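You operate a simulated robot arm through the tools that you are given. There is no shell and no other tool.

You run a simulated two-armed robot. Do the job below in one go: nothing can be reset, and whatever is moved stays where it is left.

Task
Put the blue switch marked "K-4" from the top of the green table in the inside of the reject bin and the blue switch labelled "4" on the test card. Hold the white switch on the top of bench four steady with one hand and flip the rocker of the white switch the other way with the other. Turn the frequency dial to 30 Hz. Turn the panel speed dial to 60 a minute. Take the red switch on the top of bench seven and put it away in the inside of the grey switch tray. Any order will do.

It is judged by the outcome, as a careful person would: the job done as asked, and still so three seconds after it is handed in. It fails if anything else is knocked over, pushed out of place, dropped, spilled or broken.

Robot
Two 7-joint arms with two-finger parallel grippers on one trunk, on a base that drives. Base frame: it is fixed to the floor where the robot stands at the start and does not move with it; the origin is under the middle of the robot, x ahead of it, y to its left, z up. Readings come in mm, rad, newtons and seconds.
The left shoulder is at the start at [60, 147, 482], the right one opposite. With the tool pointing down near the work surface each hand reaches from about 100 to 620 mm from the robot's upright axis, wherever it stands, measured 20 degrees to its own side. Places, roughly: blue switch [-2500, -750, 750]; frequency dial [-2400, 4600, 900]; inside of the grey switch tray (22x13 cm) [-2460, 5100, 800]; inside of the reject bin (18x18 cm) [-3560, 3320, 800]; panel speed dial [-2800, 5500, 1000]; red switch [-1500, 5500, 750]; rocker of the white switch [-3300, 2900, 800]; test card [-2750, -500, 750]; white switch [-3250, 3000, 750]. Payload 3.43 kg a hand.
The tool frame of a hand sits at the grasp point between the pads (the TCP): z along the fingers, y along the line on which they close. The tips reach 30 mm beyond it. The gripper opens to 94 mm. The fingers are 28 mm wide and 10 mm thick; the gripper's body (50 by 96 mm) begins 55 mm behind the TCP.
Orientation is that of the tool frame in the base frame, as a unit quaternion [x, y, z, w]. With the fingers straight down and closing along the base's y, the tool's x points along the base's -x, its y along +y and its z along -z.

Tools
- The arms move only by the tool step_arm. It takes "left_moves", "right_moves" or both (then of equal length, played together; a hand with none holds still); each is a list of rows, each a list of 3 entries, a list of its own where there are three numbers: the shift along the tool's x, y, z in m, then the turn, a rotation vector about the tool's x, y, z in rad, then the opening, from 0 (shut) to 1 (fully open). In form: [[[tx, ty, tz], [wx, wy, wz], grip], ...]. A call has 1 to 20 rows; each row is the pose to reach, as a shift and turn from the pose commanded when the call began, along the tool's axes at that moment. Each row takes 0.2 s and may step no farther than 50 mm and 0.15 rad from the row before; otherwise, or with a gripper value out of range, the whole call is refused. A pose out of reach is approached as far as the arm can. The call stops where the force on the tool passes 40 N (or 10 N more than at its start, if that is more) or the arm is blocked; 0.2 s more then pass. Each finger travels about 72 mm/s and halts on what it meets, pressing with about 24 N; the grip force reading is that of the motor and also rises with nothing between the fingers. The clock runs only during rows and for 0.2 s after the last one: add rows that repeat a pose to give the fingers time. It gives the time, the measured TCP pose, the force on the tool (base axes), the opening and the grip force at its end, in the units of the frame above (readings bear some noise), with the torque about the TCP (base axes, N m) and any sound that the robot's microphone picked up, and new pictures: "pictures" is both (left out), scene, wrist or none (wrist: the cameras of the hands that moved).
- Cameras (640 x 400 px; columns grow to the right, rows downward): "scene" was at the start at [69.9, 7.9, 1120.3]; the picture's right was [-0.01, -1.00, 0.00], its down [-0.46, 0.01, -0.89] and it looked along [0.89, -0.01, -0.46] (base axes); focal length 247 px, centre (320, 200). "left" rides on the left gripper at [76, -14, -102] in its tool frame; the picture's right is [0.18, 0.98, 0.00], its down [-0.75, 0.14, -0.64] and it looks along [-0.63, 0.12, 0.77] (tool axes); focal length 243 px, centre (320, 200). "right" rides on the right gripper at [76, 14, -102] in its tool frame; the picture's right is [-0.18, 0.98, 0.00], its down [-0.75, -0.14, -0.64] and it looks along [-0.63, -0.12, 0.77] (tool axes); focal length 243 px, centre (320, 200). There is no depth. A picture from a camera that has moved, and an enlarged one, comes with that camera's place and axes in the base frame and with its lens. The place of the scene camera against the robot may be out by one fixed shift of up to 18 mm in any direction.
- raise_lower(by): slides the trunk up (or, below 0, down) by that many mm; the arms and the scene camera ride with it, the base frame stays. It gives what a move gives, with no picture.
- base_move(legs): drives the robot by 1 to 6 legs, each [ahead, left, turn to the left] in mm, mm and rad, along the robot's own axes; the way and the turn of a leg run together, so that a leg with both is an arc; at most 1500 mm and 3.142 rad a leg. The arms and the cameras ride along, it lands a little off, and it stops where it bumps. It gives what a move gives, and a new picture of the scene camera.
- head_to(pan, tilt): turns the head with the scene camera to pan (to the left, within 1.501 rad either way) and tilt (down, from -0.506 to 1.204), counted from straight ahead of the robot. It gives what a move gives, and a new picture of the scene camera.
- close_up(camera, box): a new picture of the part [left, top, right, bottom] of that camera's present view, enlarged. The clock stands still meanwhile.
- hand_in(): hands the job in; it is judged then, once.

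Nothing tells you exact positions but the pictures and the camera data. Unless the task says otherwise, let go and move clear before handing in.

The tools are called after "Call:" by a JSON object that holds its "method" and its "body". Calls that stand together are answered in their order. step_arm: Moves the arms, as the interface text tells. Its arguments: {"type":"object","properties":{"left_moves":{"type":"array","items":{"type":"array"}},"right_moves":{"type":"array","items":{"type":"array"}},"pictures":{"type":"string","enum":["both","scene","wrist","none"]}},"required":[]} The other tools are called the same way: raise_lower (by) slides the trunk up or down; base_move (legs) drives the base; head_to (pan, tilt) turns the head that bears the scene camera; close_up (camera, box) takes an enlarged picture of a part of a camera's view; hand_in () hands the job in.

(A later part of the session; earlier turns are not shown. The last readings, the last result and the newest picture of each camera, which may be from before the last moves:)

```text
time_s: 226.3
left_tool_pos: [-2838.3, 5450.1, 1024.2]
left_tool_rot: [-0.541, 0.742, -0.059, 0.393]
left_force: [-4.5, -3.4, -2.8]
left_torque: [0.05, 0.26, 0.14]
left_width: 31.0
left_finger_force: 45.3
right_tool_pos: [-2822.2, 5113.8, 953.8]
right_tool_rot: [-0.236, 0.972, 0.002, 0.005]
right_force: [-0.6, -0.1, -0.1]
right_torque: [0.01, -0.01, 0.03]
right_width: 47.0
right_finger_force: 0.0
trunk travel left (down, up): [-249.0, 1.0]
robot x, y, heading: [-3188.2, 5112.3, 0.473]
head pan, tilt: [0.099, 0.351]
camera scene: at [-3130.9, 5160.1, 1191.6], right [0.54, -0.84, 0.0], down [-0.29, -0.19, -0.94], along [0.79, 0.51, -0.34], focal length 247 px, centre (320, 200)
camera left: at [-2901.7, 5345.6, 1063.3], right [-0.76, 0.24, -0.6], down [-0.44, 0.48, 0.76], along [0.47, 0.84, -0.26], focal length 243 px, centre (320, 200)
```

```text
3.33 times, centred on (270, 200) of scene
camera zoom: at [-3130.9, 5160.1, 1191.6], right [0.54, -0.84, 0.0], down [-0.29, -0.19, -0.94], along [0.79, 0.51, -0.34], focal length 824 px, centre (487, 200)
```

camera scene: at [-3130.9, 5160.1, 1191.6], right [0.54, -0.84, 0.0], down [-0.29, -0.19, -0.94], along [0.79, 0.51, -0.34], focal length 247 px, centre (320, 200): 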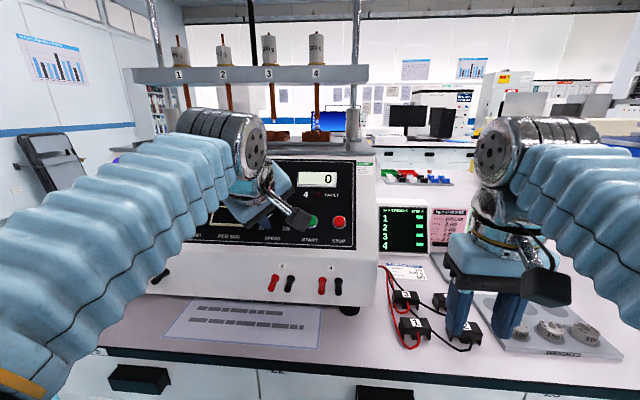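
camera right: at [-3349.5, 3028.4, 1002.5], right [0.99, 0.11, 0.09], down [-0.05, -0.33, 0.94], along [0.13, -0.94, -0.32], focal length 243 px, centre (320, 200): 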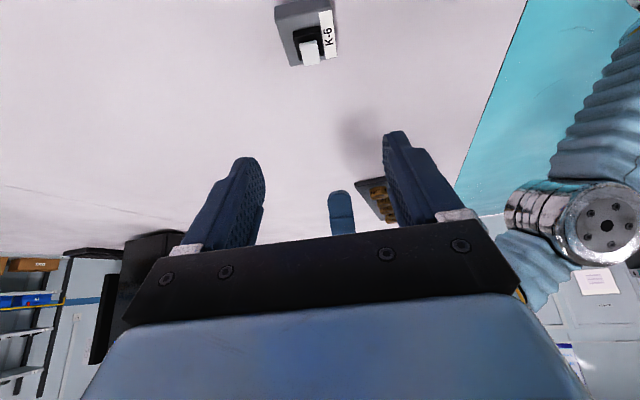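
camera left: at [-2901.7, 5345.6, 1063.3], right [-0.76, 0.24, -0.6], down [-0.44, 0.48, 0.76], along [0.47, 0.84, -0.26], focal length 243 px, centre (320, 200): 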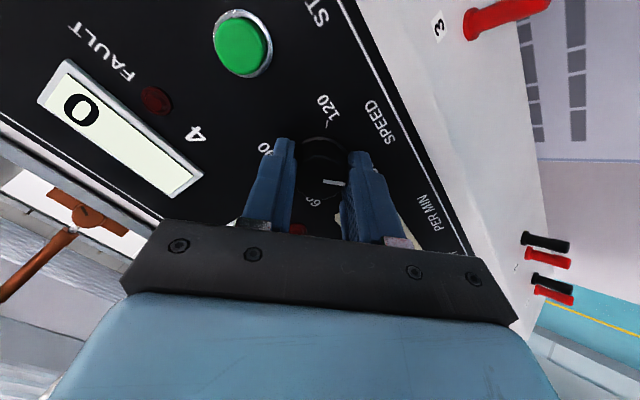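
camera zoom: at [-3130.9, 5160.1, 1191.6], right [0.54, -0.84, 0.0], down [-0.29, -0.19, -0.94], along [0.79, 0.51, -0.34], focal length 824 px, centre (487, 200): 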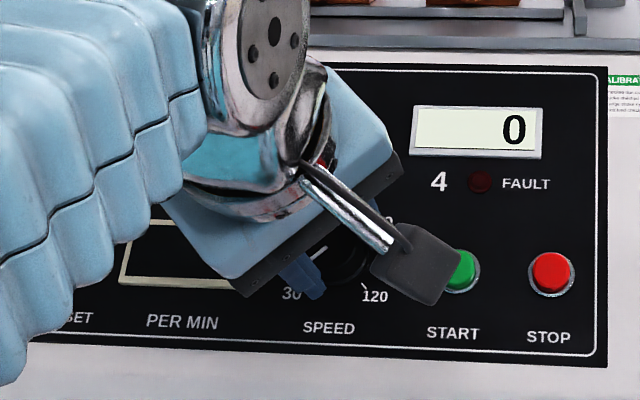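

The knob is gripped (31 mm). I'll turn clockwise 45° first and check forces.

Call:
{"method": "step_arm", "body": {"left_moves": [[[0, 0, 0], [0, 0, 0.1], 0.15], [[0, 0, 0], [0, 0, 0.2], 0.15], [[0, 0, 0], [0, 0, 0.3], 0.15], [[0, 0, 0], [0, 0, 0.4], 0.15], [[0, 0, 0], [0, 0, 0.5], 0.15], [[0, 0, 0], [0, 0, 0.6], 0.15], [[0, 0, 0], [0, 0, 0.7], 0.15], [[0, 0, 0], [0, 0, 0.785], 0.15]]}}

Call:
{"method": "close_up", "body": {"camera": "left", "box": [220, 90, 420, 230]}}

```text
time_s: 228.1
left_tool_pos: [-2837.8, 5451.2, 1024.3]
left_tool_rot: [-0.216, 0.892, 0.095, 0.385]
left_force: [-17.4, -9.3, -13.8]
left_torque: [0.1, 1.12, 0.67]
left_width: 31.2
left_finger_force: 45.8
right_tool_pos: [-2823.2, 5112.6, 954.1]
right_tool_rot: [-0.236, 0.972, 0.002, 0.006]
right_force: [0.9, -0.4, 0.3]
right_torque: [0.01, 0.02, -0.02]
right_width: 47.2
right_finger_force: 0.0
trunk travel left (down, up): [-249.0, 1.0]
robot x, y, heading: [-3191.8, 5114.1, 0.475]
head pan, tilt: [0.099, 0.351]
camera scene: at [-3131.9, 5159.9, 1191.7], right [0.54, -0.84, 0.0], down [-0.29, -0.19, -0.94], along [0.79, 0.51, -0.34], focal length 247 px, centre (320, 200)
camera left: at [-2944.8, 5380.1, 1039.8], right [-0.56, 0.82, -0.13], down [-0.02, 0.14, 0.99], along [0.83, 0.56, -0.07], focal length 243 px, centre (320, 200)
```

scene: 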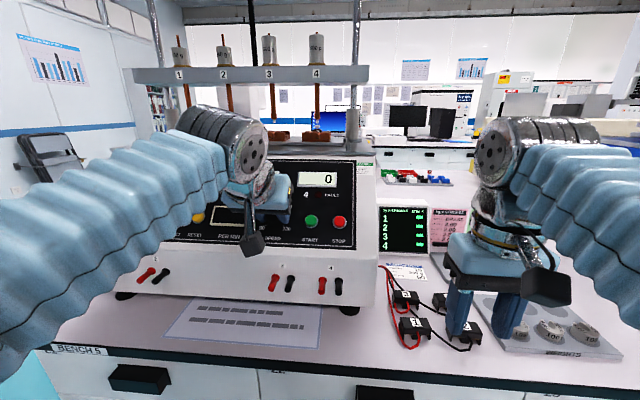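
left: 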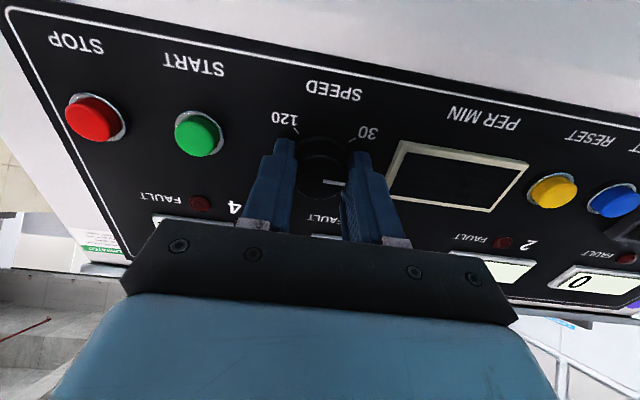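

```text
2.86 times, centred on (320, 160) of left
camera zoom: at [-2944.8, 5380.1, 1039.8], right [-0.56, 0.82, -0.13], down [-0.02, 0.14, 0.99], along [0.83, 0.56, -0.07], focal length 693 px, centre (320, 314)
```

zoom: 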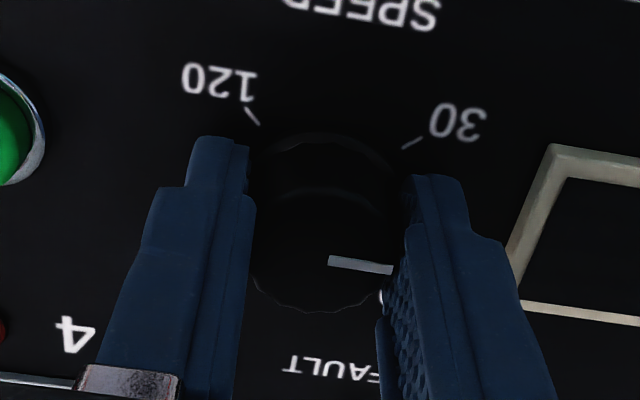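

The knob follows the hand. I'll relieve the small offset force and finish the remaining 45°.

Call:
{"method": "step_arm", "body": {"left_moves": [[[0.0012, 0, 0], [0, 0, 0], 0.15], [[0.0024, 0, 0], [0, 0, 0], 0.15], [[0.0026, 0.0002, 0], [0, 0, 0.1], 0.15], [[0.0028, 0.0004, 0], [0, 0, 0.2], 0.15], [[0.003, 0.0006, 0], [0, 0, 0.3], 0.15], [[0.0032, 0.0008, 0], [0, 0, 0.4], 0.15], [[0.0035, 0.001, 0], [0, 0, 0.5], 0.15], [[0.0037, 0.0012, 0], [0, 0, 0.6], 0.15], [[0.0039, 0.0015, 0], [0, 0, 0.7], 0.15], [[0.0041, 0.0017, 0], [0, 0, 0.785], 0.15]]}}

Call:
{"method": "close_up", "body": {"camera": "left", "box": [220, 90, 420, 230]}}

Call:
{"method": "close_up", "body": {"camera": "scene", "box": [200, 140, 340, 260]}}

```text
time_s: 230.1
left_tool_pos: [-2839.7, 5450.7, 1023.4]
left_tool_rot: [0.092, 0.912, 0.219, 0.336]
left_force: [5.6, 1.6, 7.5]
left_torque: [0.36, 0.33, 0.52]
left_width: 31.2
left_finger_force: 44.8
right_tool_pos: [-2820.7, 5113.9, 953.1]
right_tool_rot: [-0.236, 0.972, 0.003, 0.005]
right_force: [-0.6, -0.1, -0.1]
right_torque: [-0.03, -0.01, 0.01]
right_width: 47.2
right_finger_force: 0.0
trunk travel left (down, up): [-249.0, 1.0]
robot x, y, heading: [-3188.2, 5115.4, 0.475]
head pan, tilt: [0.099, 0.351]
stopped in row 9 (left hand): the force on the tool passed its limit at 42 N (the readings are from after the stop); the commanded pose is now the measured one
camera scene: at [-3130.1, 5160.3, 1191.2], right [0.54, -0.84, 0.0], down [-0.29, -0.19, -0.94], along [0.79, 0.51, -0.34], focal length 247 px, centre (320, 200)
camera left: at [-2964.2, 5428.4, 1044.1], right [-0.12, 0.93, 0.35], down [0.16, -0.33, 0.93], along [0.98, 0.17, -0.11], focal length 243 px, centre (320, 200)
```

scene: 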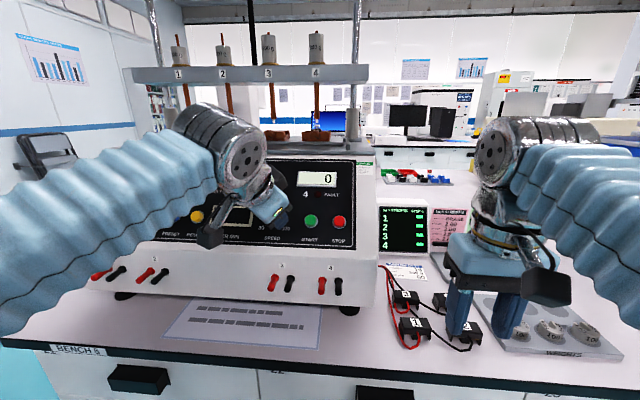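
left: 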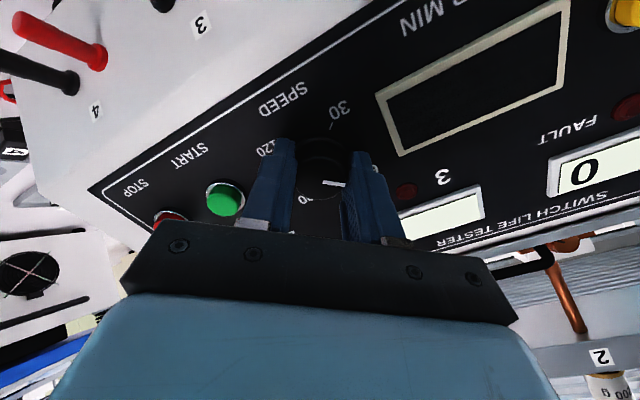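

```text
2.86 times, centred on (320, 160) of left
camera zoom: at [-2964.2, 5428.4, 1044.1], right [-0.12, 0.93, 0.35], down [0.16, -0.33, 0.93], along [0.98, 0.17, -0.11], focal length 693 px, centre (320, 314)
```

zoom: 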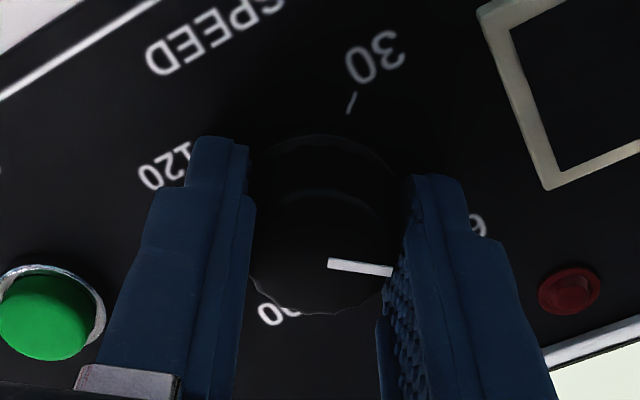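

```text
3.33 times, centred on (270, 200) of scene
camera zoom: at [-3130.1, 5160.3, 1191.2], right [0.54, -0.84, 0.0], down [-0.29, -0.19, -0.94], along [0.79, 0.51, -0.34], focal length 824 px, centre (487, 200)
```

zoom: 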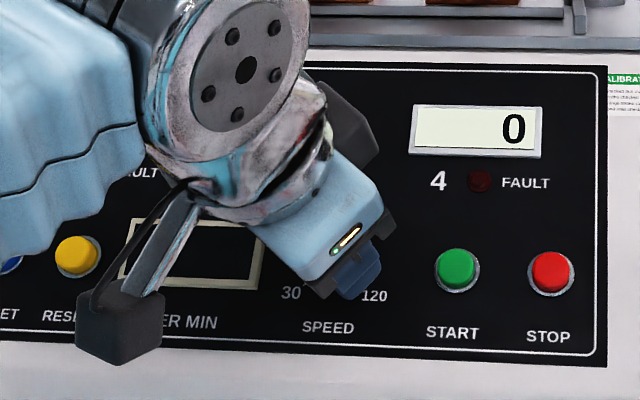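

It stopped about 6° short on a force limit, and the force has since relaxed. I'll nudge back slightly and finish the last 0.11 rad.

Call:
{"method": "step_arm", "body": {"left_moves": [[[-0.0008, 0.0006, 0], [0, 0, 0], 0.15], [[-0.0012, 0.0009, 0], [0, 0, 0.04], 0.15], [[-0.0012, 0.0009, 0], [0, 0, 0.08], 0.15], [[-0.0012, 0.0009, 0], [0, 0, 0.115], 0.15]], "pictures": "none"}}

Call:
{"method": "close_up", "body": {"camera": "left", "box": [220, 90, 420, 230]}}

```text
time_s: 231.1
left_tool_pos: [-2839.7, 5451.0, 1024.6]
left_tool_rot: [0.144, 0.905, 0.238, 0.321]
left_force: [-4.7, -2.5, -7.7]
left_torque: [0.3, -0.7, -0.13]
left_width: 31.0
left_finger_force: 45.5
right_tool_pos: [-2823.1, 5114.4, 954.2]
right_tool_rot: [-0.236, 0.972, 0.002, 0.005]
right_force: [-0.4, -1.4, -0.7]
right_torque: [0.0, 0.02, -0.02]
right_width: 47.0
right_finger_force: 0.1
trunk travel left (down, up): [-249.0, 1.0]
robot x, y, heading: [-3191.0, 5120.4, 0.48]
head pan, tilt: [0.099, 0.351]
```

```text
2.86 times, centred on (320, 160) of left
camera zoom: at [-2964.7, 5436.7, 1048.2], right [-0.03, 0.91, 0.42], down [0.17, -0.41, 0.9], along [0.99, 0.1, -0.14], focal length 693 px, centre (320, 314)
```

zoom: 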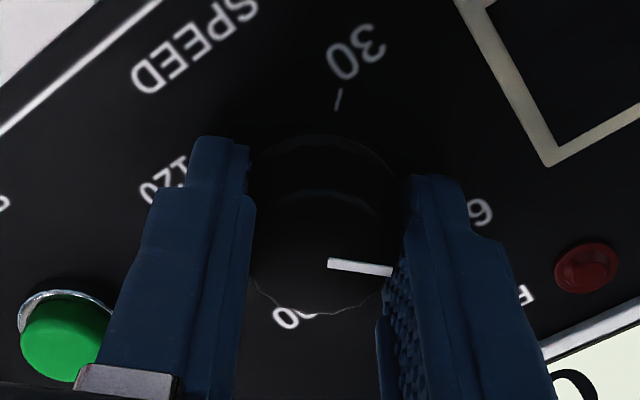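

The full 90° is done. I'll release gently and back off to check the pointer.

Call:
{"method": "step_arm", "body": {"left_moves": [[[0, 0, 0], [0, 0, 0], 0.35], [[0, 0, 0], [0, 0, 0], 0.42], [[0, 0, 0], [0, 0, 0], 0.5], [[0, 0, -0.015], [0, 0, 0], 0.5], [[0, 0, -0.035], [0, 0, 0], 0.5], [[0, 0, -0.055], [0, 0, 0], 0.5], [[0, 0, -0.055], [0, 0, 0], 0.5]], "pictures": "both"}}

Call:
{"method": "close_up", "body": {"camera": "left", "box": [240, 80, 400, 200]}}

```text
time_s: 232.7
left_tool_pos: [-2874.7, 5432.7, 1062.1]
left_tool_rot: [0.144, 0.905, 0.238, 0.322]
left_force: [0.4, -0.7, 0.0]
left_torque: [-0.02, -0.01, 0.0]
left_width: 46.9
left_finger_force: 0.1
right_tool_pos: [-2822.1, 5114.6, 953.6]
right_tool_rot: [-0.236, 0.972, 0.002, 0.006]
right_force: [-1.2, -0.4, -0.2]
right_torque: [-0.01, -0.01, 0.0]
right_width: 46.9
right_finger_force: 0.1
trunk travel left (down, up): [-249.0, 1.0]
robot x, y, heading: [-3191.0, 5112.3, 0.472]
head pan, tilt: [0.099, 0.351]
camera scene: at [-3130.6, 5160.5, 1191.7], right [0.54, -0.84, 0.0], down [-0.29, -0.19, -0.94], along [0.79, 0.51, -0.34], focal length 247 px, centre (320, 200)
camera left: at [-3000.3, 5418.0, 1085.7], right [-0.03, 0.91, 0.42], down [0.16, -0.41, 0.9], along [0.99, 0.1, -0.14], focal length 243 px, centre (320, 200)
```

scene: 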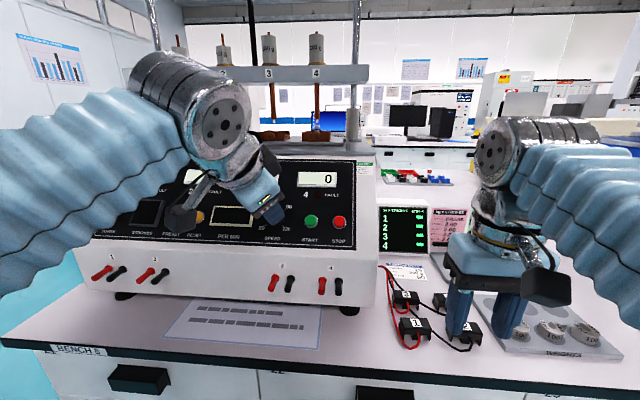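
left: 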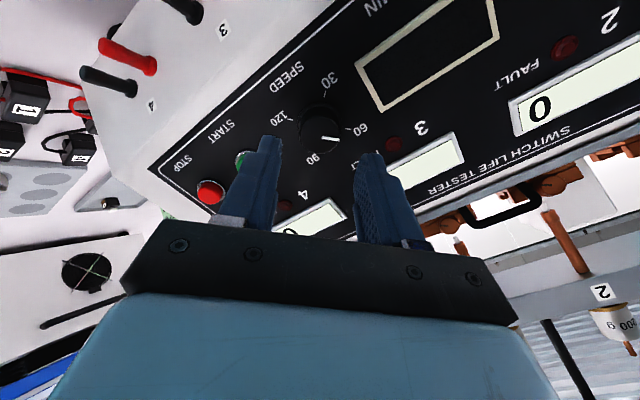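

```text
3.33 times, centred on (320, 140) of left
camera zoom: at [-3000.3, 5418.0, 1085.7], right [-0.03, 0.91, 0.42], down [0.16, -0.41, 0.9], along [0.99, 0.1, -0.14], focal length 809 px, centre (320, 400)
```

zoom: 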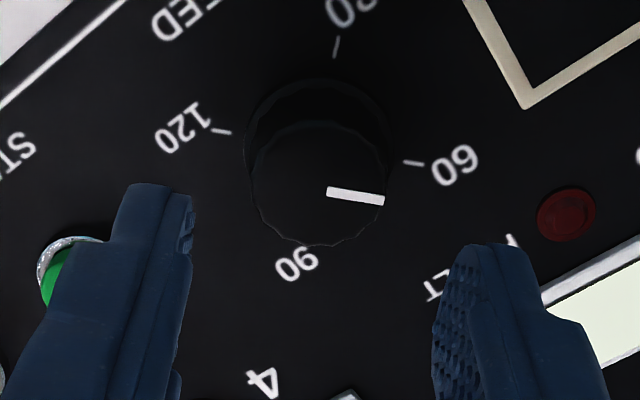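

The pointer is parallel to the 60 tick. I'll back the base away and take a clear scene look at the dial.

Call:
{"method": "base_move", "body": {"legs": [[-200, 0, 0]]}}

Call:
{"method": "step_arm", "body": {"left_moves": [[[0, 0, 0], [0, 0, -0.131], 0.5], [[0, 0, 0], [0, 0, -0.262], 0.5], [[0, 0, 0], [0, 0, -0.393], 0.5], [[0, 0, 0], [0, 0, -0.524], 0.5], [[0, 0, 0], [0, 0, -0.654], 0.5], [[0, 0, 0], [0, 0, -0.785], 0.5]], "pictures": "none"}}

Call:
{"method": "step_arm", "body": {"left_moves": [[[0.01, 0.004, 0], [0, 0.136, 0], 0.5], [[0.02, 0.008, 0], [0, 0.272, 0], 0.5], [[0.03, 0.012, 0], [0, 0.408, 0], 0.5], [[0.05, 0.016, 0.0], [0, 0.544, 0], 0.5], [[0.07, 0.02, 0.0], [0, 0.68, 0], 0.5], [[0.09, 0.022, 0.0], [0, 0.815, 0], 0.5]], "pictures": "scene"}}

Call:
{"method": "close_up", "body": {"camera": "scene", "box": [220, 150, 340, 240]}}

```text
time_s: 234.3
left_tool_pos: [-3056.3, 5339.5, 1061.2]
left_tool_rot: [0.143, 0.905, 0.238, 0.322]
left_force: [-0.2, 0.6, -0.1]
left_torque: [-0.02, 0.01, 0.01]
left_width: 47.1
left_finger_force: 0.0
right_tool_pos: [-3002.9, 5021.2, 954.3]
right_tool_rot: [-0.237, 0.972, 0.003, 0.005]
right_force: [-0.1, 0.4, 0.0]
right_torque: [-0.01, 0.01, -0.02]
right_width: 47.4
right_finger_force: 0.0
trunk travel left (down, up): [-249.0, 1.0]
robot x, y, heading: [-3371.6, 5021.1, 0.48]
head pan, tilt: [0.099, 0.351]
camera scene: at [-3311.5, 5067.0, 1191.7], right [0.55, -0.84, 0.0], down [-0.29, -0.19, -0.94], along [0.79, 0.51, -0.34], focal length 247 px, centre (320, 200)
```

scene: 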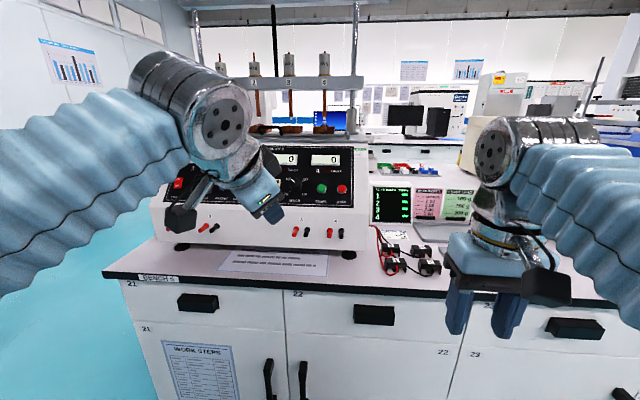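

```text
time_s: 235.7
left_tool_pos: [-3055.6, 5340.1, 1062.0]
left_tool_rot: [-0.216, 0.891, 0.096, 0.387]
left_force: [-0.8, -1.0, -0.4]
left_torque: [0.0, 0.03, 0.02]
left_width: 47.1
left_finger_force: 0.0
right_tool_pos: [-3003.3, 5021.3, 955.3]
right_tool_rot: [-0.237, 0.971, 0.003, 0.005]
right_force: [0.4, 0.0, 0.3]
right_torque: [0.01, -0.01, -0.02]
right_width: 46.9
right_finger_force: 0.0
trunk travel left (down, up): [-249.0, 1.0]
robot x, y, heading: [-3372.5, 5021.3, 0.476]
head pan, tilt: [0.099, 0.351]
```

```text
time_s: 237.1
left_tool_pos: [-3106.1, 5333.6, 1000.0]
left_tool_rot: [-0.231, 0.972, 0.019, 0.034]
left_force: [0.4, 0.4, 0.7]
left_torque: [-0.02, -0.05, 0.0]
left_width: 47.1
left_finger_force: 0.0
left hand out of reach, approached as far as the arm can: row 6
right_tool_pos: [-3002.2, 5021.1, 954.6]
right_tool_rot: [-0.236, 0.972, 0.003, 0.004]
right_force: [-0.5, 0.3, -1.1]
right_torque: [0.05, 0.04, -0.03]
right_width: 47.2
right_finger_force: 0.0
trunk travel left (down, up): [-249.0, 1.0]
robot x, y, heading: [-3368.6, 5020.2, 0.477]
head pan, tilt: [0.099, 0.351]
camera scene: at [-3311.6, 5067.0, 1191.7], right [0.55, -0.84, 0.0], down [-0.29, -0.19, -0.94], along [0.79, 0.51, -0.34], focal length 247 px, centre (320, 200)
```

scene: 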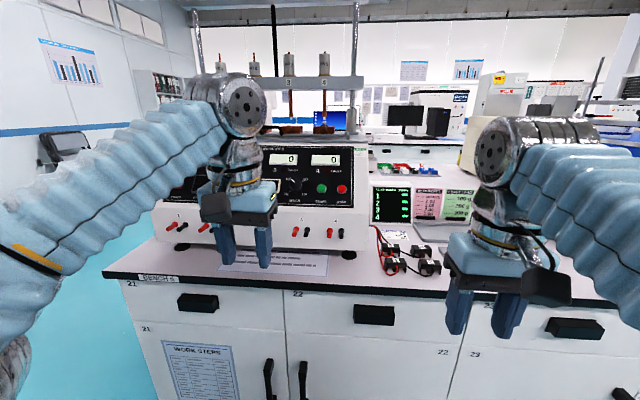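

```text
4.44 times, centred on (280, 195) of scene
camera zoom: at [-3311.6, 5067.0, 1191.7], right [0.55, -0.84, 0.0], down [-0.29, -0.19, -0.94], along [0.79, 0.51, -0.34], focal length 1098 px, centre (498, 222)
```

zoom: 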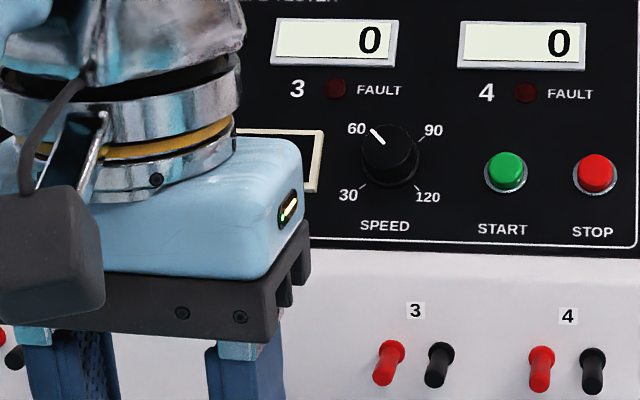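

The speed dial points to 60. Next is the red switch on the bench's far east side. I'll turn north and look for the way around the bench's end.

Call:
{"method": "base_move", "body": {"legs": [[-80, 0, 0], [0, 0, 1.59]]}}

Call:
{"method": "head_to", "body": {"pan": -0.3, "tilt": 0.3}}

```text
time_s: 242.1
left_tool_pos: [-3760.6, 5242.6, 999.1]
left_tool_rot: [0.855, -0.518, -0.039, -0.01]
left_force: [0.1, 0.1, 0.1]
left_torque: [-0.01, -0.01, -0.04]
left_width: 47.1
left_finger_force: 0.0
right_tool_pos: [-3449.5, 5350.5, 955.9]
right_tool_rot: [0.859, -0.511, -0.005, 0.0]
right_force: [-0.3, -0.3, -0.3]
right_torque: [0.02, 0.01, -0.01]
right_width: 47.0
right_finger_force: 0.2
trunk travel left (down, up): [-249.0, 1.0]
robot x, y, heading: [-3442.2, 4981.1, 2.066]
head pan, tilt: [0.099, 0.351]
camera scene: at [-3472.6, 5043.4, 1191.7], right [0.83, 0.56, 0.0], down [0.19, -0.28, -0.94], along [-0.53, 0.78, -0.34], focal length 247 px, centre (320, 200)
```

scene: 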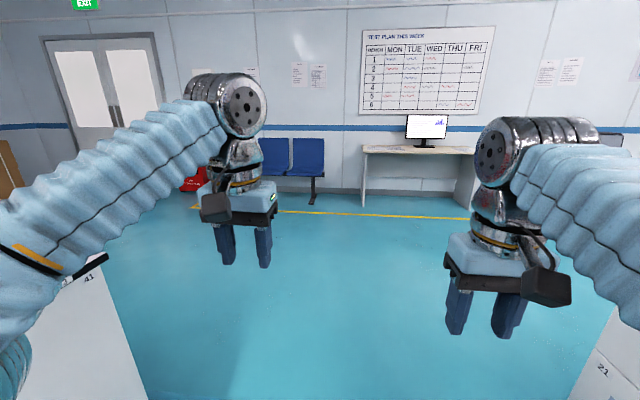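

```text
time_s: 242.9
left_tool_pos: [-3759.6, 5243.4, 999.2]
left_tool_rot: [0.855, -0.517, -0.039, -0.01]
left_force: [-0.3, -0.9, -0.6]
left_torque: [-0.02, 0.0, 0.04]
left_width: 46.9
left_finger_force: 0.0
right_tool_pos: [-3450.0, 5352.0, 953.6]
right_tool_rot: [0.86, -0.511, -0.006, -0.002]
right_force: [0.4, 0.4, -0.5]
right_torque: [0.01, 0.02, -0.05]
right_width: 47.1
right_finger_force: 0.1
trunk travel left (down, up): [-249.0, 1.0]
robot x, y, heading: [-3443.0, 4987.3, 2.071]
head pan, tilt: [-0.3, 0.3]
camera scene: at [-3438.6, 5058.0, 1196.4], right [0.98, 0.2, 0.0], down [0.06, -0.29, -0.96], along [-0.19, 0.94, -0.3], focal length 247 px, centre (320, 200)
```

scene: 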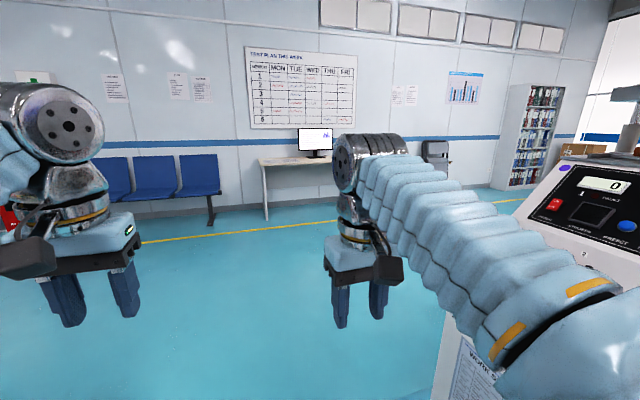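

The north corridor is open. I'll drive past the bench's end and turn east.

Call:
{"method": "base_move", "body": {"legs": [[1350, 0, 0], [0, 0, -1.57]]}}

Call:
{"method": "head_to", "body": {"pan": -0.2, "tilt": 0.3}}

```text
time_s: 253.5
left_tool_pos: [-3785.0, 6468.2, 999.6]
left_tool_rot: [-0.209, 0.977, 0.019, 0.035]
left_force: [0.1, -0.5, 0.2]
left_torque: [-0.02, 0.03, 0.0]
left_width: 47.0
left_finger_force: 0.1
right_tool_pos: [-3694.6, 6151.0, 954.7]
right_tool_rot: [-0.216, 0.976, 0.003, 0.005]
right_force: [-0.5, 0.2, -0.6]
right_torque: [0.01, 0.0, 0.06]
right_width: 46.7
right_finger_force: 0.0
trunk travel left (down, up): [-249.0, 1.0]
robot x, y, heading: [-4062.4, 6168.2, 0.435]
head pan, tilt: [-0.3, 0.3]
camera scene: at [-3989.5, 6176.9, 1196.4], right [0.13, -0.99, 0.0], down [-0.29, -0.04, -0.96], along [0.95, 0.13, -0.3], focal length 247 px, centre (320, 200)
```

scene: 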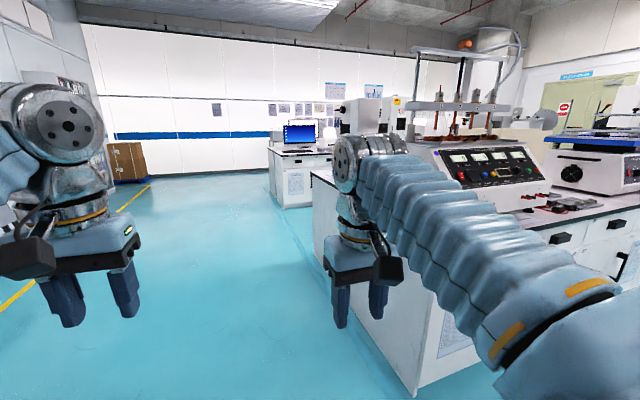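

```text
time_s: 254.2
left_tool_pos: [-3784.2, 6468.9, 1001.0]
left_tool_rot: [-0.209, 0.977, 0.018, 0.035]
left_force: [0.6, -0.5, 0.3]
left_torque: [-0.05, -0.01, -0.01]
left_width: 47.3
left_finger_force: 0.1
right_tool_pos: [-3693.9, 6151.7, 953.9]
right_tool_rot: [-0.215, 0.977, 0.003, 0.005]
right_force: [0.2, -0.1, -0.6]
right_torque: [-0.01, 0.05, 0.02]
right_width: 46.8
right_finger_force: 0.0
trunk travel left (down, up): [-249.0, 1.0]
robot x, y, heading: [-4064.4, 6163.2, 0.431]
head pan, tilt: [-0.201, 0.3]
camera scene: at [-3991.1, 6186.0, 1196.4], right [0.23, -0.97, 0.0], down [-0.29, -0.07, -0.96], along [0.93, 0.22, -0.3], focal length 247 px, centre (320, 200)
```

scene: 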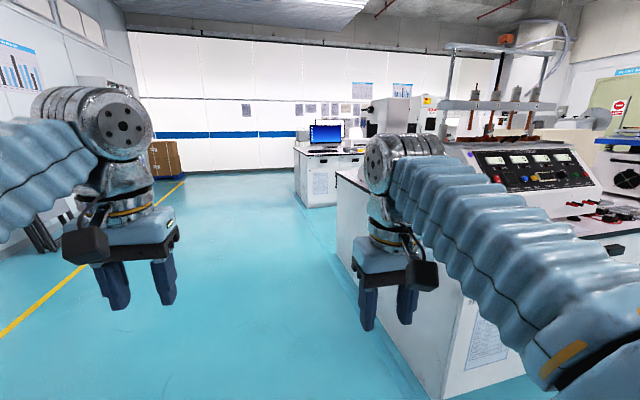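

I can see the way along the bench's north end to the east aisle. I'll drive along it, turn south into the aisle, and look for the red switch.

Call:
{"method": "base_move", "body": {"legs": [[0, 0, 0.08], [1300, 0, 0], [1230, 0, 0], [0, 0, -1.57], [1000, 0, 0]]}}

Call:
{"method": "head_to", "body": {"pan": -0.8, "tilt": 0.35}}

```text
time_s: 275.6
left_tool_pos: [-1033.6, 6299.9, 999.4]
left_tool_rot: [0.506, 0.861, -0.01, 0.038]
left_force: [-0.9, 0.7, -0.2]
left_torque: [-0.01, 0.02, 0.0]
left_width: 47.1
left_finger_force: 0.0
right_tool_pos: [-1342.2, 6182.1, 955.1]
right_tool_rot: [0.501, 0.865, -0.001, 0.005]
right_force: [1.0, 0.7, -0.9]
right_torque: [0.04, 0.01, -0.02]
right_width: 47.0
right_finger_force: 0.0
trunk travel left (down, up): [-249.0, 1.0]
robot x, y, heading: [-1360.9, 6552.2, -1.054]
head pan, tilt: [-0.201, 0.3]
camera scene: at [-1335.2, 6498.0, 1196.4], right [-0.95, -0.31, 0.0], down [-0.09, 0.28, -0.96], along [0.3, -0.91, -0.3], focal length 247 px, centre (320, 200)
```

scene: 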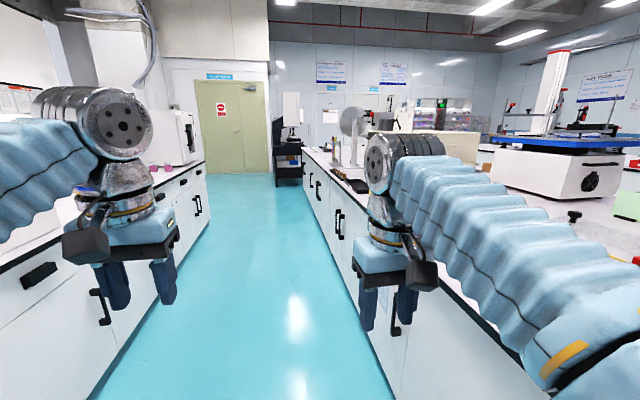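

```text
time_s: 276.6
left_tool_pos: [-1034.3, 6299.0, 999.8]
left_tool_rot: [0.507, 0.861, -0.01, 0.039]
left_force: [0.8, 0.1, -0.6]
left_torque: [0.02, 0.03, 0.0]
left_width: 47.0
left_finger_force: 0.0
right_tool_pos: [-1342.0, 6183.0, 953.9]
right_tool_rot: [0.502, 0.865, 0.0, 0.006]
right_force: [0.2, 0.1, -0.7]
right_torque: [0.0, -0.01, 0.04]
right_width: 47.1
right_finger_force: 0.0
trunk travel left (down, up): [-249.0, 1.0]
robot x, y, heading: [-1359.0, 6550.8, -1.057]
head pan, tilt: [-0.799, 0.351]
camera scene: at [-1390.1, 6497.0, 1191.7], right [-0.96, 0.27, 0.0], down [0.09, 0.33, -0.94], along [-0.26, -0.9, -0.34], focal length 247 px, centre (320, 200)
```

scene: 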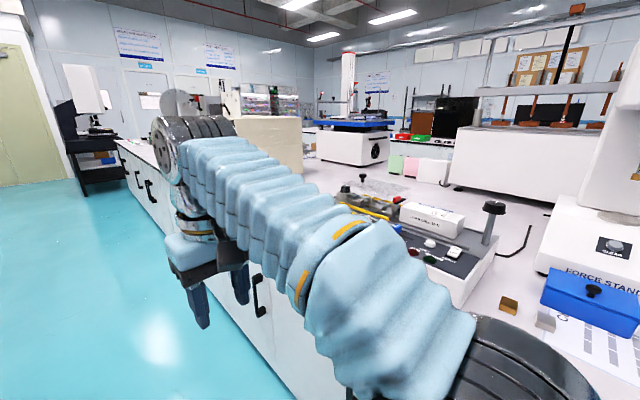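

The right arm hides the switch. I'll drive on down the aisle and turn to face the bench there.

Call:
{"method": "base_move", "body": {"legs": [[860, 0, 0], [0, 0, -1.57]]}}

Call:
{"method": "head_to", "body": {"pan": 0.0, "tilt": 0.45}}

```text
time_s: 285.0
left_tool_pos: [-1177.8, 5476.5, 999.5]
left_tool_rot: [0.966, 0.256, -0.034, 0.02]
left_force: [0.1, -0.1, 0.0]
left_torque: [0.0, -0.03, 0.03]
left_width: 46.9
left_finger_force: 0.0
right_tool_pos: [-1295.9, 5783.2, 953.5]
right_tool_rot: [0.965, 0.263, -0.004, 0.002]
right_force: [-0.2, 0.2, -0.9]
right_torque: [-0.04, -0.03, 0.01]
right_width: 46.8
right_finger_force: 0.0
trunk travel left (down, up): [-249.0, 1.0]
robot x, y, heading: [-927.8, 5801.1, -2.609]
head pan, tilt: [-0.799, 0.351]
camera scene: at [-984.1, 5852.5, 1191.7], right [0.26, 0.96, 0.0], down [0.33, -0.09, -0.94], along [-0.91, 0.25, -0.34], focal length 247 px, centre (320, 200)
```

scene: 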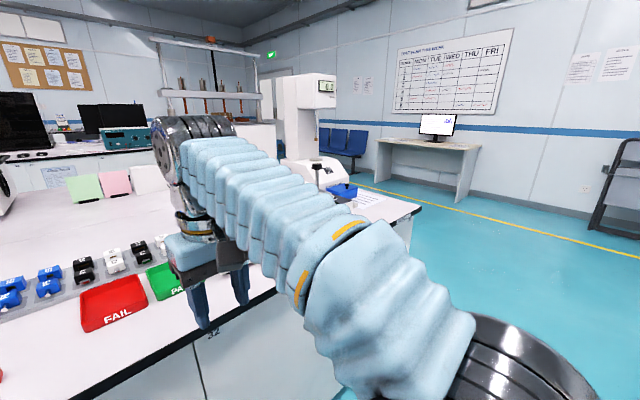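

```text
time_s: 286.1
left_tool_pos: [-1177.0, 5478.4, 1000.1]
left_tool_rot: [0.966, 0.256, -0.034, 0.021]
left_force: [0.2, -0.2, 0.8]
left_torque: [-0.01, 0.01, -0.01]
left_width: 47.1
left_finger_force: 0.1
right_tool_pos: [-1296.8, 5783.8, 954.4]
right_tool_rot: [0.965, 0.263, -0.005, 0.004]
right_force: [0.0, -0.4, 0.0]
right_torque: [0.01, 0.01, 0.0]
right_width: 46.9
right_finger_force: 0.0
trunk travel left (down, up): [-249.0, 1.0]
robot x, y, heading: [-930.8, 5801.9, -2.607]
head pan, tilt: [0.0, 0.45]
camera scene: at [-973.5, 5781.4, 1182.5], right [-0.51, 0.86, 0.0], down [0.38, 0.22, -0.9], along [-0.78, -0.46, -0.44], focal length 247 px, centre (320, 200)
```

scene: 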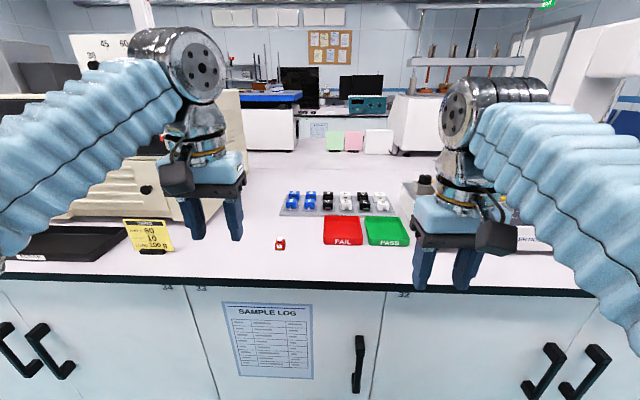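

The red switch "1" stands about 13 cm inside the east edge. I'll drive closer and pick it with the left hand.

Call:
{"method": "base_move", "body": {"legs": [[130, 0, 0]]}}

Call:
{"method": "close_up", "body": {"camera": "scene", "box": [210, 210, 350, 310]}}

Call:
{"method": "close_up", "body": {"camera": "left", "box": [0, 0, 640, 400]}}

```text
time_s: 287.4
left_tool_pos: [-1290.7, 5411.7, 999.5]
left_tool_rot: [0.966, 0.255, -0.035, 0.021]
left_force: [0.2, 0.5, -0.1]
left_torque: [-0.01, 0.0, -0.02]
left_width: 47.0
left_finger_force: 0.0
right_tool_pos: [-1408.4, 5718.9, 955.1]
right_tool_rot: [0.965, 0.261, -0.004, 0.003]
right_force: [0.5, 0.0, 0.5]
right_torque: [0.01, 0.01, -0.02]
right_width: 47.1
right_finger_force: 0.1
trunk travel left (down, up): [-249.0, 1.0]
robot x, y, heading: [-1039.0, 5740.3, -2.609]
head pan, tilt: [0.0, 0.45]
camera scene: at [-1085.4, 5715.8, 1182.5], right [-0.51, 0.86, 0.0], down [0.38, 0.22, -0.9], along [-0.78, -0.45, -0.44], focal length 247 px, centre (320, 200)
```

scene: 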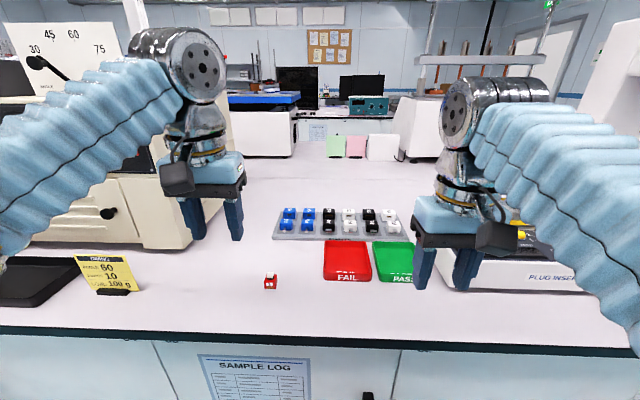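

```text
4.00 times, centred on (280, 260) of scene
camera zoom: at [-1085.4, 5715.8, 1182.5], right [-0.51, 0.86, 0.0], down [0.38, 0.22, -0.9], along [-0.78, -0.45, -0.44], focal length 988 px, centre (480, -40)
```

zoom: 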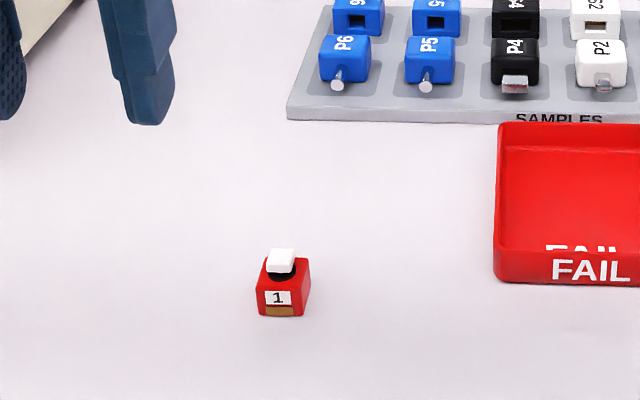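

```text
1.00 times, centred on (320, 200) of left (not enlarged: the box is as wide or as high as the picture)
camera zoom: at [-1224.7, 5468.1, 1096.5], right [0.64, -0.76, 0.01], down [-0.55, -0.46, 0.7], along [-0.53, -0.46, -0.71], focal length 243 px, centre (320, 200)
```

zoom: 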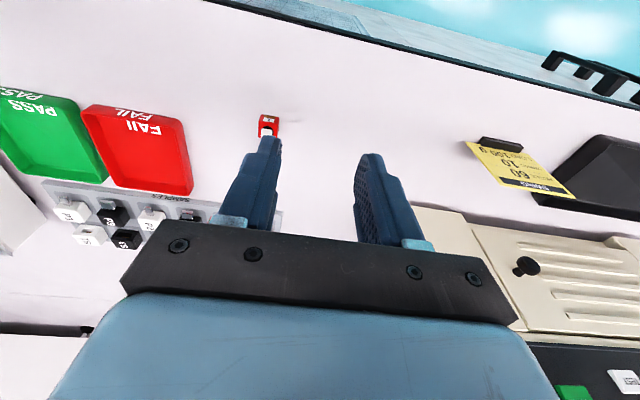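

I'll straighten the left hand and move it above the red switch.

Call:
{"method": "step_arm", "body": {"left_moves": [[[-0.01, -0.01, 0.01], [0.023, 0.078, 0], 0.8], [[-0.02, -0.02, 0.03], [0.023, 0.078, 0], 0.8], [[-0.03, -0.03, 0.05], [0.023, 0.078, 0], 0.8], [[-0.04, -0.04, 0.075], [0.023, 0.078, 0], 0.8], [[-0.05, -0.053, 0.1], [0.023, 0.078, 0], 0.8], [[-0.058, -0.053, 0.12], [0.023, 0.078, 0], 0.8], [[-0.058, -0.053, 0.12], [0.023, 0.078, 0], 0.8]], "pictures": "wrist"}}

Call:
{"method": "close_up", "body": {"camera": "left", "box": [260, 70, 400, 170]}}

```text
time_s: 289.0
left_tool_pos: [-1373.2, 5422.3, 881.6]
left_tool_rot: [0.967, 0.255, 0.001, -0.002]
left_force: [0.1, -0.2, -0.4]
left_torque: [-0.06, -0.01, -0.02]
left_width: 75.2
left_finger_force: 0.1
right_tool_pos: [-1408.2, 5719.9, 954.1]
right_tool_rot: [0.965, 0.262, -0.005, 0.003]
right_force: [0.6, -0.2, 0.2]
right_torque: [0.01, -0.02, -0.03]
right_width: 46.9
right_finger_force: 0.0
trunk travel left (down, up): [-249.0, 1.0]
robot x, y, heading: [-1039.4, 5738.3, -2.612]
head pan, tilt: [0.0, 0.45]
camera left: at [-1313.4, 5472.3, 985.3], right [0.64, -0.77, 0.0], down [-0.59, -0.49, 0.64], along [-0.49, -0.41, -0.77], focal length 243 px, centre (320, 200)
```

left: 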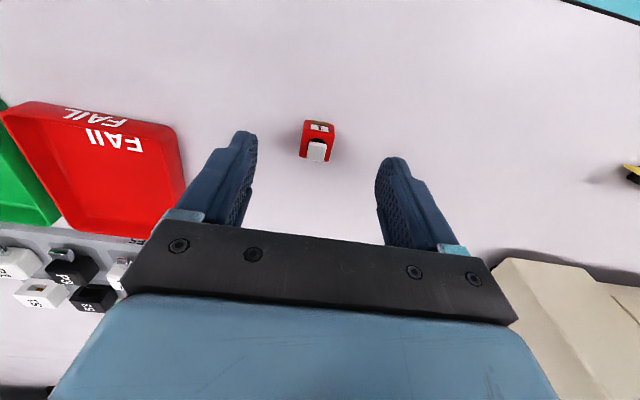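

```text
4.00 times, centred on (330, 120) of left
camera zoom: at [-1313.4, 5472.3, 985.3], right [0.64, -0.77, 0.0], down [-0.59, -0.49, 0.64], along [-0.49, -0.41, -0.77], focal length 970 px, centre (280, 520)
```

zoom: 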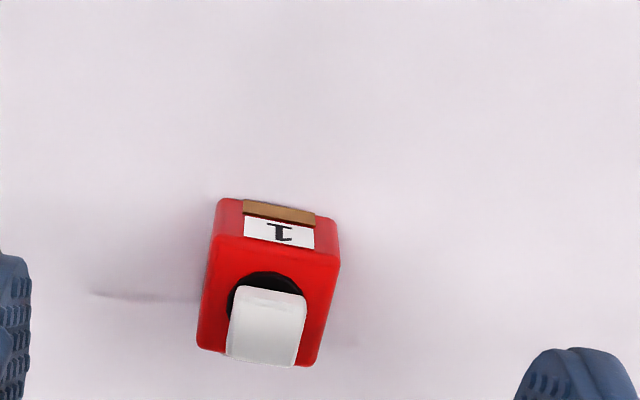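

Aligned. I'll descend and grip the red switch.

Call:
{"method": "step_arm", "body": {"left_moves": [[[-0.0036, -0.0014, 0.015], [0, 0, 0], 0.8], [[-0.0036, -0.0014, 0.03], [0, 0, 0], 0.8], [[-0.0036, -0.0014, 0.04], [0, 0, 0], 0.8], [[-0.0036, -0.0014, 0.045], [0, 0, 0], 0.8], [[-0.0036, -0.0014, 0.045], [0, 0, 0], 0.6], [[-0.0036, -0.0014, 0.045], [0, 0, 0], 0.4], [[-0.0036, -0.0014, 0.045], [0, 0, 0], 0.25], [[-0.0036, -0.0014, 0.045], [0, 0, 0], 0], [[-0.0036, -0.0014, 0.045], [0, 0, 0], 0]]}}

Call:
{"method": "close_up", "body": {"camera": "scene", "box": [210, 190, 350, 310]}}

```text
time_s: 291.0
left_tool_pos: [-1377.1, 5423.5, 837.9]
left_tool_rot: [0.967, 0.255, 0.001, -0.001]
left_force: [0.7, -0.2, -0.3]
left_torque: [0.02, -0.01, -0.01]
left_width: 22.5
left_finger_force: 24.1
right_tool_pos: [-1408.1, 5720.9, 953.8]
right_tool_rot: [0.965, 0.261, -0.004, 0.003]
right_force: [-0.3, 0.1, -0.8]
right_torque: [-0.01, 0.02, -0.03]
right_width: 47.0
right_finger_force: 0.0
trunk travel left (down, up): [-249.0, 1.0]
robot x, y, heading: [-1039.1, 5740.3, -2.609]
head pan, tilt: [0.0, 0.45]
camera scene: at [-1085.6, 5715.7, 1182.5], right [-0.51, 0.86, 0.0], down [0.38, 0.22, -0.9], along [-0.78, -0.45, -0.44], focal length 247 px, centre (320, 200)
camera left: at [-1317.0, 5472.7, 941.4], right [0.64, -0.76, 0.0], down [-0.59, -0.49, 0.64], along [-0.49, -0.41, -0.77], focal length 243 px, centre (320, 200)
```

scene: 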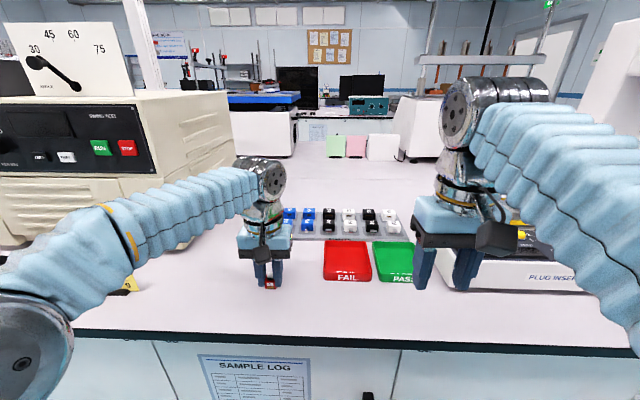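
left: 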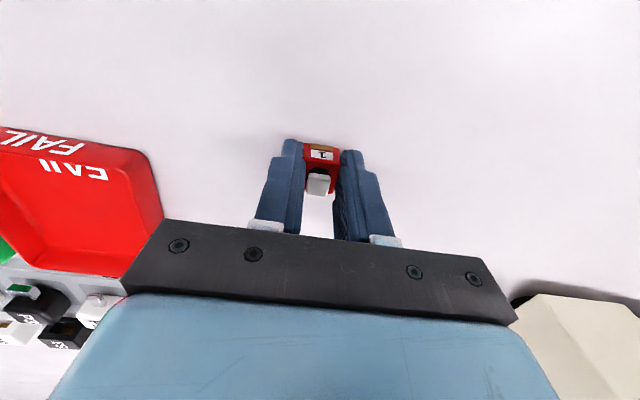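

```text
3.33 times, centred on (280, 250) of scene
camera zoom: at [-1085.6, 5715.7, 1182.5], right [-0.51, 0.86, 0.0], down [0.38, 0.22, -0.9], along [-0.78, -0.45, -0.44], focal length 824 px, centre (453, 33)
```

zoom: 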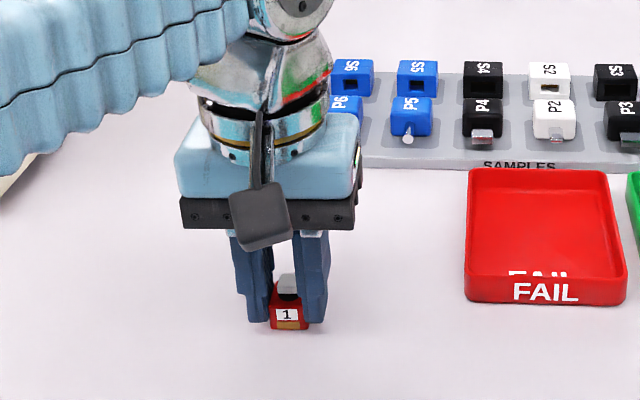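

The red switch is gripped (22.5 mm). I'll lift it gently, then draw it in.

Call:
{"method": "step_arm", "body": {"left_moves": [[[0, 0, -0.004], [0, 0, 0], 0], [[0, 0, -0.012], [0, 0, 0], 0], [[0, 0, -0.022], [0, 0, 0], 0], [[0, 0, -0.035], [0, 0, 0], 0], [[0, 0, -0.05], [0, 0, 0], 0], [[0, 0, -0.065], [0, 0, 0], 0], [[0, 0, -0.08], [0, 0, 0], 0], [[0, 0, -0.095], [0, 0, 0], 0], [[0, 0, -0.11], [0, 0, 0], 0], [[0.01, 0, -0.12], [0, 0, 0], 0], [[0.025, 0.008, -0.125], [0, 0, 0], 0], [[0.04, 0.016, -0.125], [0, 0, 0], 0], [[0.055, 0.025, -0.125], [0, 0, 0], 0], [[0.07, 0.034, -0.125], [0, 0, 0], 0], [[0.08, 0.04, -0.125], [0, 0, 0], 0]]}}

```text
time_s: 294.2
left_tool_pos: [-1286.6, 5427.5, 964.2]
left_tool_rot: [0.967, 0.255, 0.001, -0.001]
left_force: [0.1, 0.7, -0.8]
left_torque: [-0.03, 0.0, -0.03]
left_width: 22.9
left_finger_force: 23.8
right_tool_pos: [-1407.7, 5718.7, 955.5]
right_tool_rot: [0.965, 0.261, -0.005, 0.003]
right_force: [-0.3, 0.3, -0.2]
right_torque: [0.0, -0.01, 0.0]
right_width: 47.2
right_finger_force: 0.1
trunk travel left (down, up): [-249.0, 1.0]
robot x, y, heading: [-1041.5, 5733.6, -2.614]
head pan, tilt: [0.0, 0.45]
camera scene: at [-1085.6, 5715.7, 1182.5], right [-0.51, 0.86, 0.0], down [0.38, 0.22, -0.9], along [-0.78, -0.45, -0.44], focal length 247 px, centre (320, 200)
camera left: at [-1228.4, 5477.1, 1067.3], right [0.64, -0.76, 0.0], down [-0.59, -0.49, 0.64], along [-0.49, -0.41, -0.77], focal length 243 px, centre (320, 200)
```

scene: 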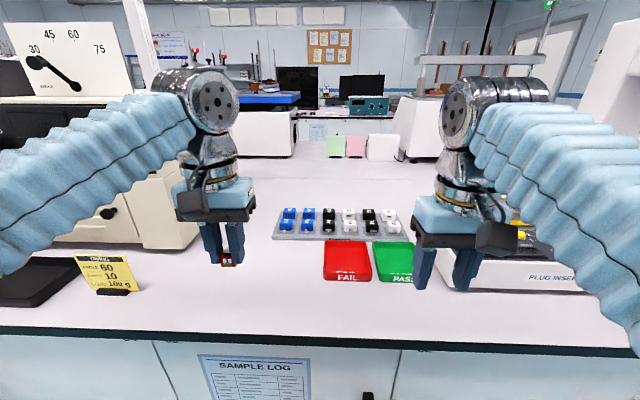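
left: 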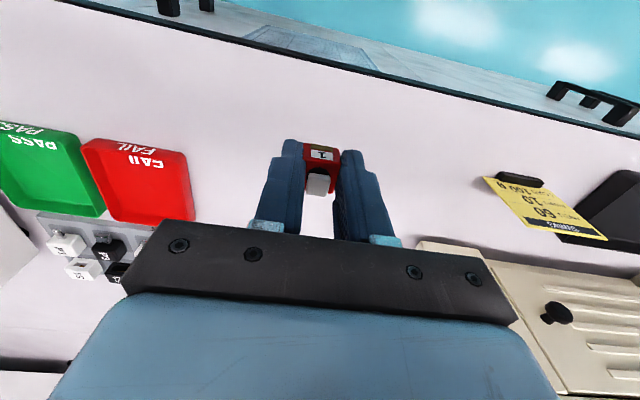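

The switch is held. Now I'll drive back around the north end to the west side, where the grey tray is.

Call:
{"method": "base_move", "body": {"legs": [[-260, 0, 0], [0, 0, -1.565], [900, 0, 0], [890, 0, 0]]}}

```text
time_s: 308.6
left_tool_pos: [-2004.5, 7700.5, 963.6]
left_tool_rot: [0.856, -0.516, 0.001, 0.0]
left_force: [0.4, 0.4, 0.1]
left_torque: [0.01, 0.01, -0.02]
left_width: 22.5
left_finger_force: 24.2
right_tool_pos: [-1708.8, 7812.6, 953.8]
right_tool_rot: [0.86, -0.51, -0.006, -0.001]
right_force: [0.3, -0.9, -1.0]
right_torque: [-0.03, 0.0, 0.0]
right_width: 47.0
right_finger_force: 0.1
trunk travel left (down, up): [-249.0, 1.0]
robot x, y, heading: [-1701.6, 7444.2, 2.069]
head pan, tilt: [0.0, 0.45]
camera scene: at [-1722.4, 7507.5, 1182.5], right [0.88, 0.48, 0.0], down [0.21, -0.38, -0.9], along [-0.43, 0.79, -0.44], focal length 247 px, centre (320, 200)
```

scene: 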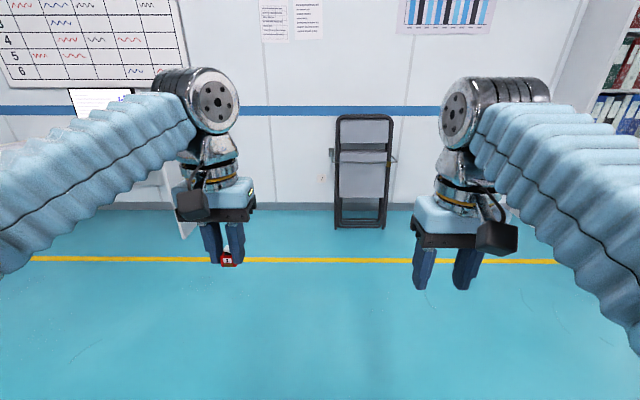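

On track. Next I'll head west along the bench's north end, then turn south into the west aisle.

Call:
{"method": "base_move", "body": {"legs": [[0, 0, 1.584], [1400, 0, 0], [1270, 0, 0], [0, 0, 1.57]]}}

```text
time_s: 329.2
left_tool_pos: [-3734.0, 5905.3, 963.6]
left_tool_rot: [0.529, 0.849, 0.001, 0.0]
left_force: [0.6, 0.4, 0.2]
left_torque: [0.0, 0.0, 0.0]
left_width: 22.5
left_finger_force: 23.9
right_tool_pos: [-4032.0, 5801.5, 955.9]
right_tool_rot: [0.522, 0.853, -0.002, 0.006]
right_force: [0.2, 0.1, 0.0]
right_torque: [0.0, -0.02, -0.04]
right_width: 47.1
right_finger_force: 0.0
trunk travel left (down, up): [-249.0, 1.0]
robot x, y, heading: [-4030.4, 6172.7, -1.101]
head pan, tilt: [0.0, 0.45]
camera scene: at [-3993.2, 6124.2, 1182.5], right [-0.89, -0.45, 0.0], down [-0.2, 0.39, -0.9], along [0.41, -0.8, -0.44], focal length 247 px, centre (320, 200)
```

scene: 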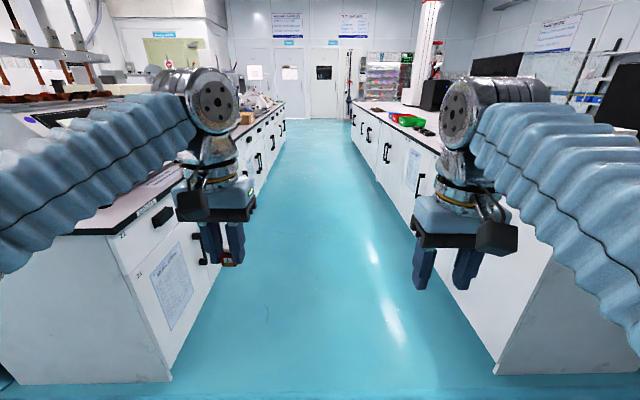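

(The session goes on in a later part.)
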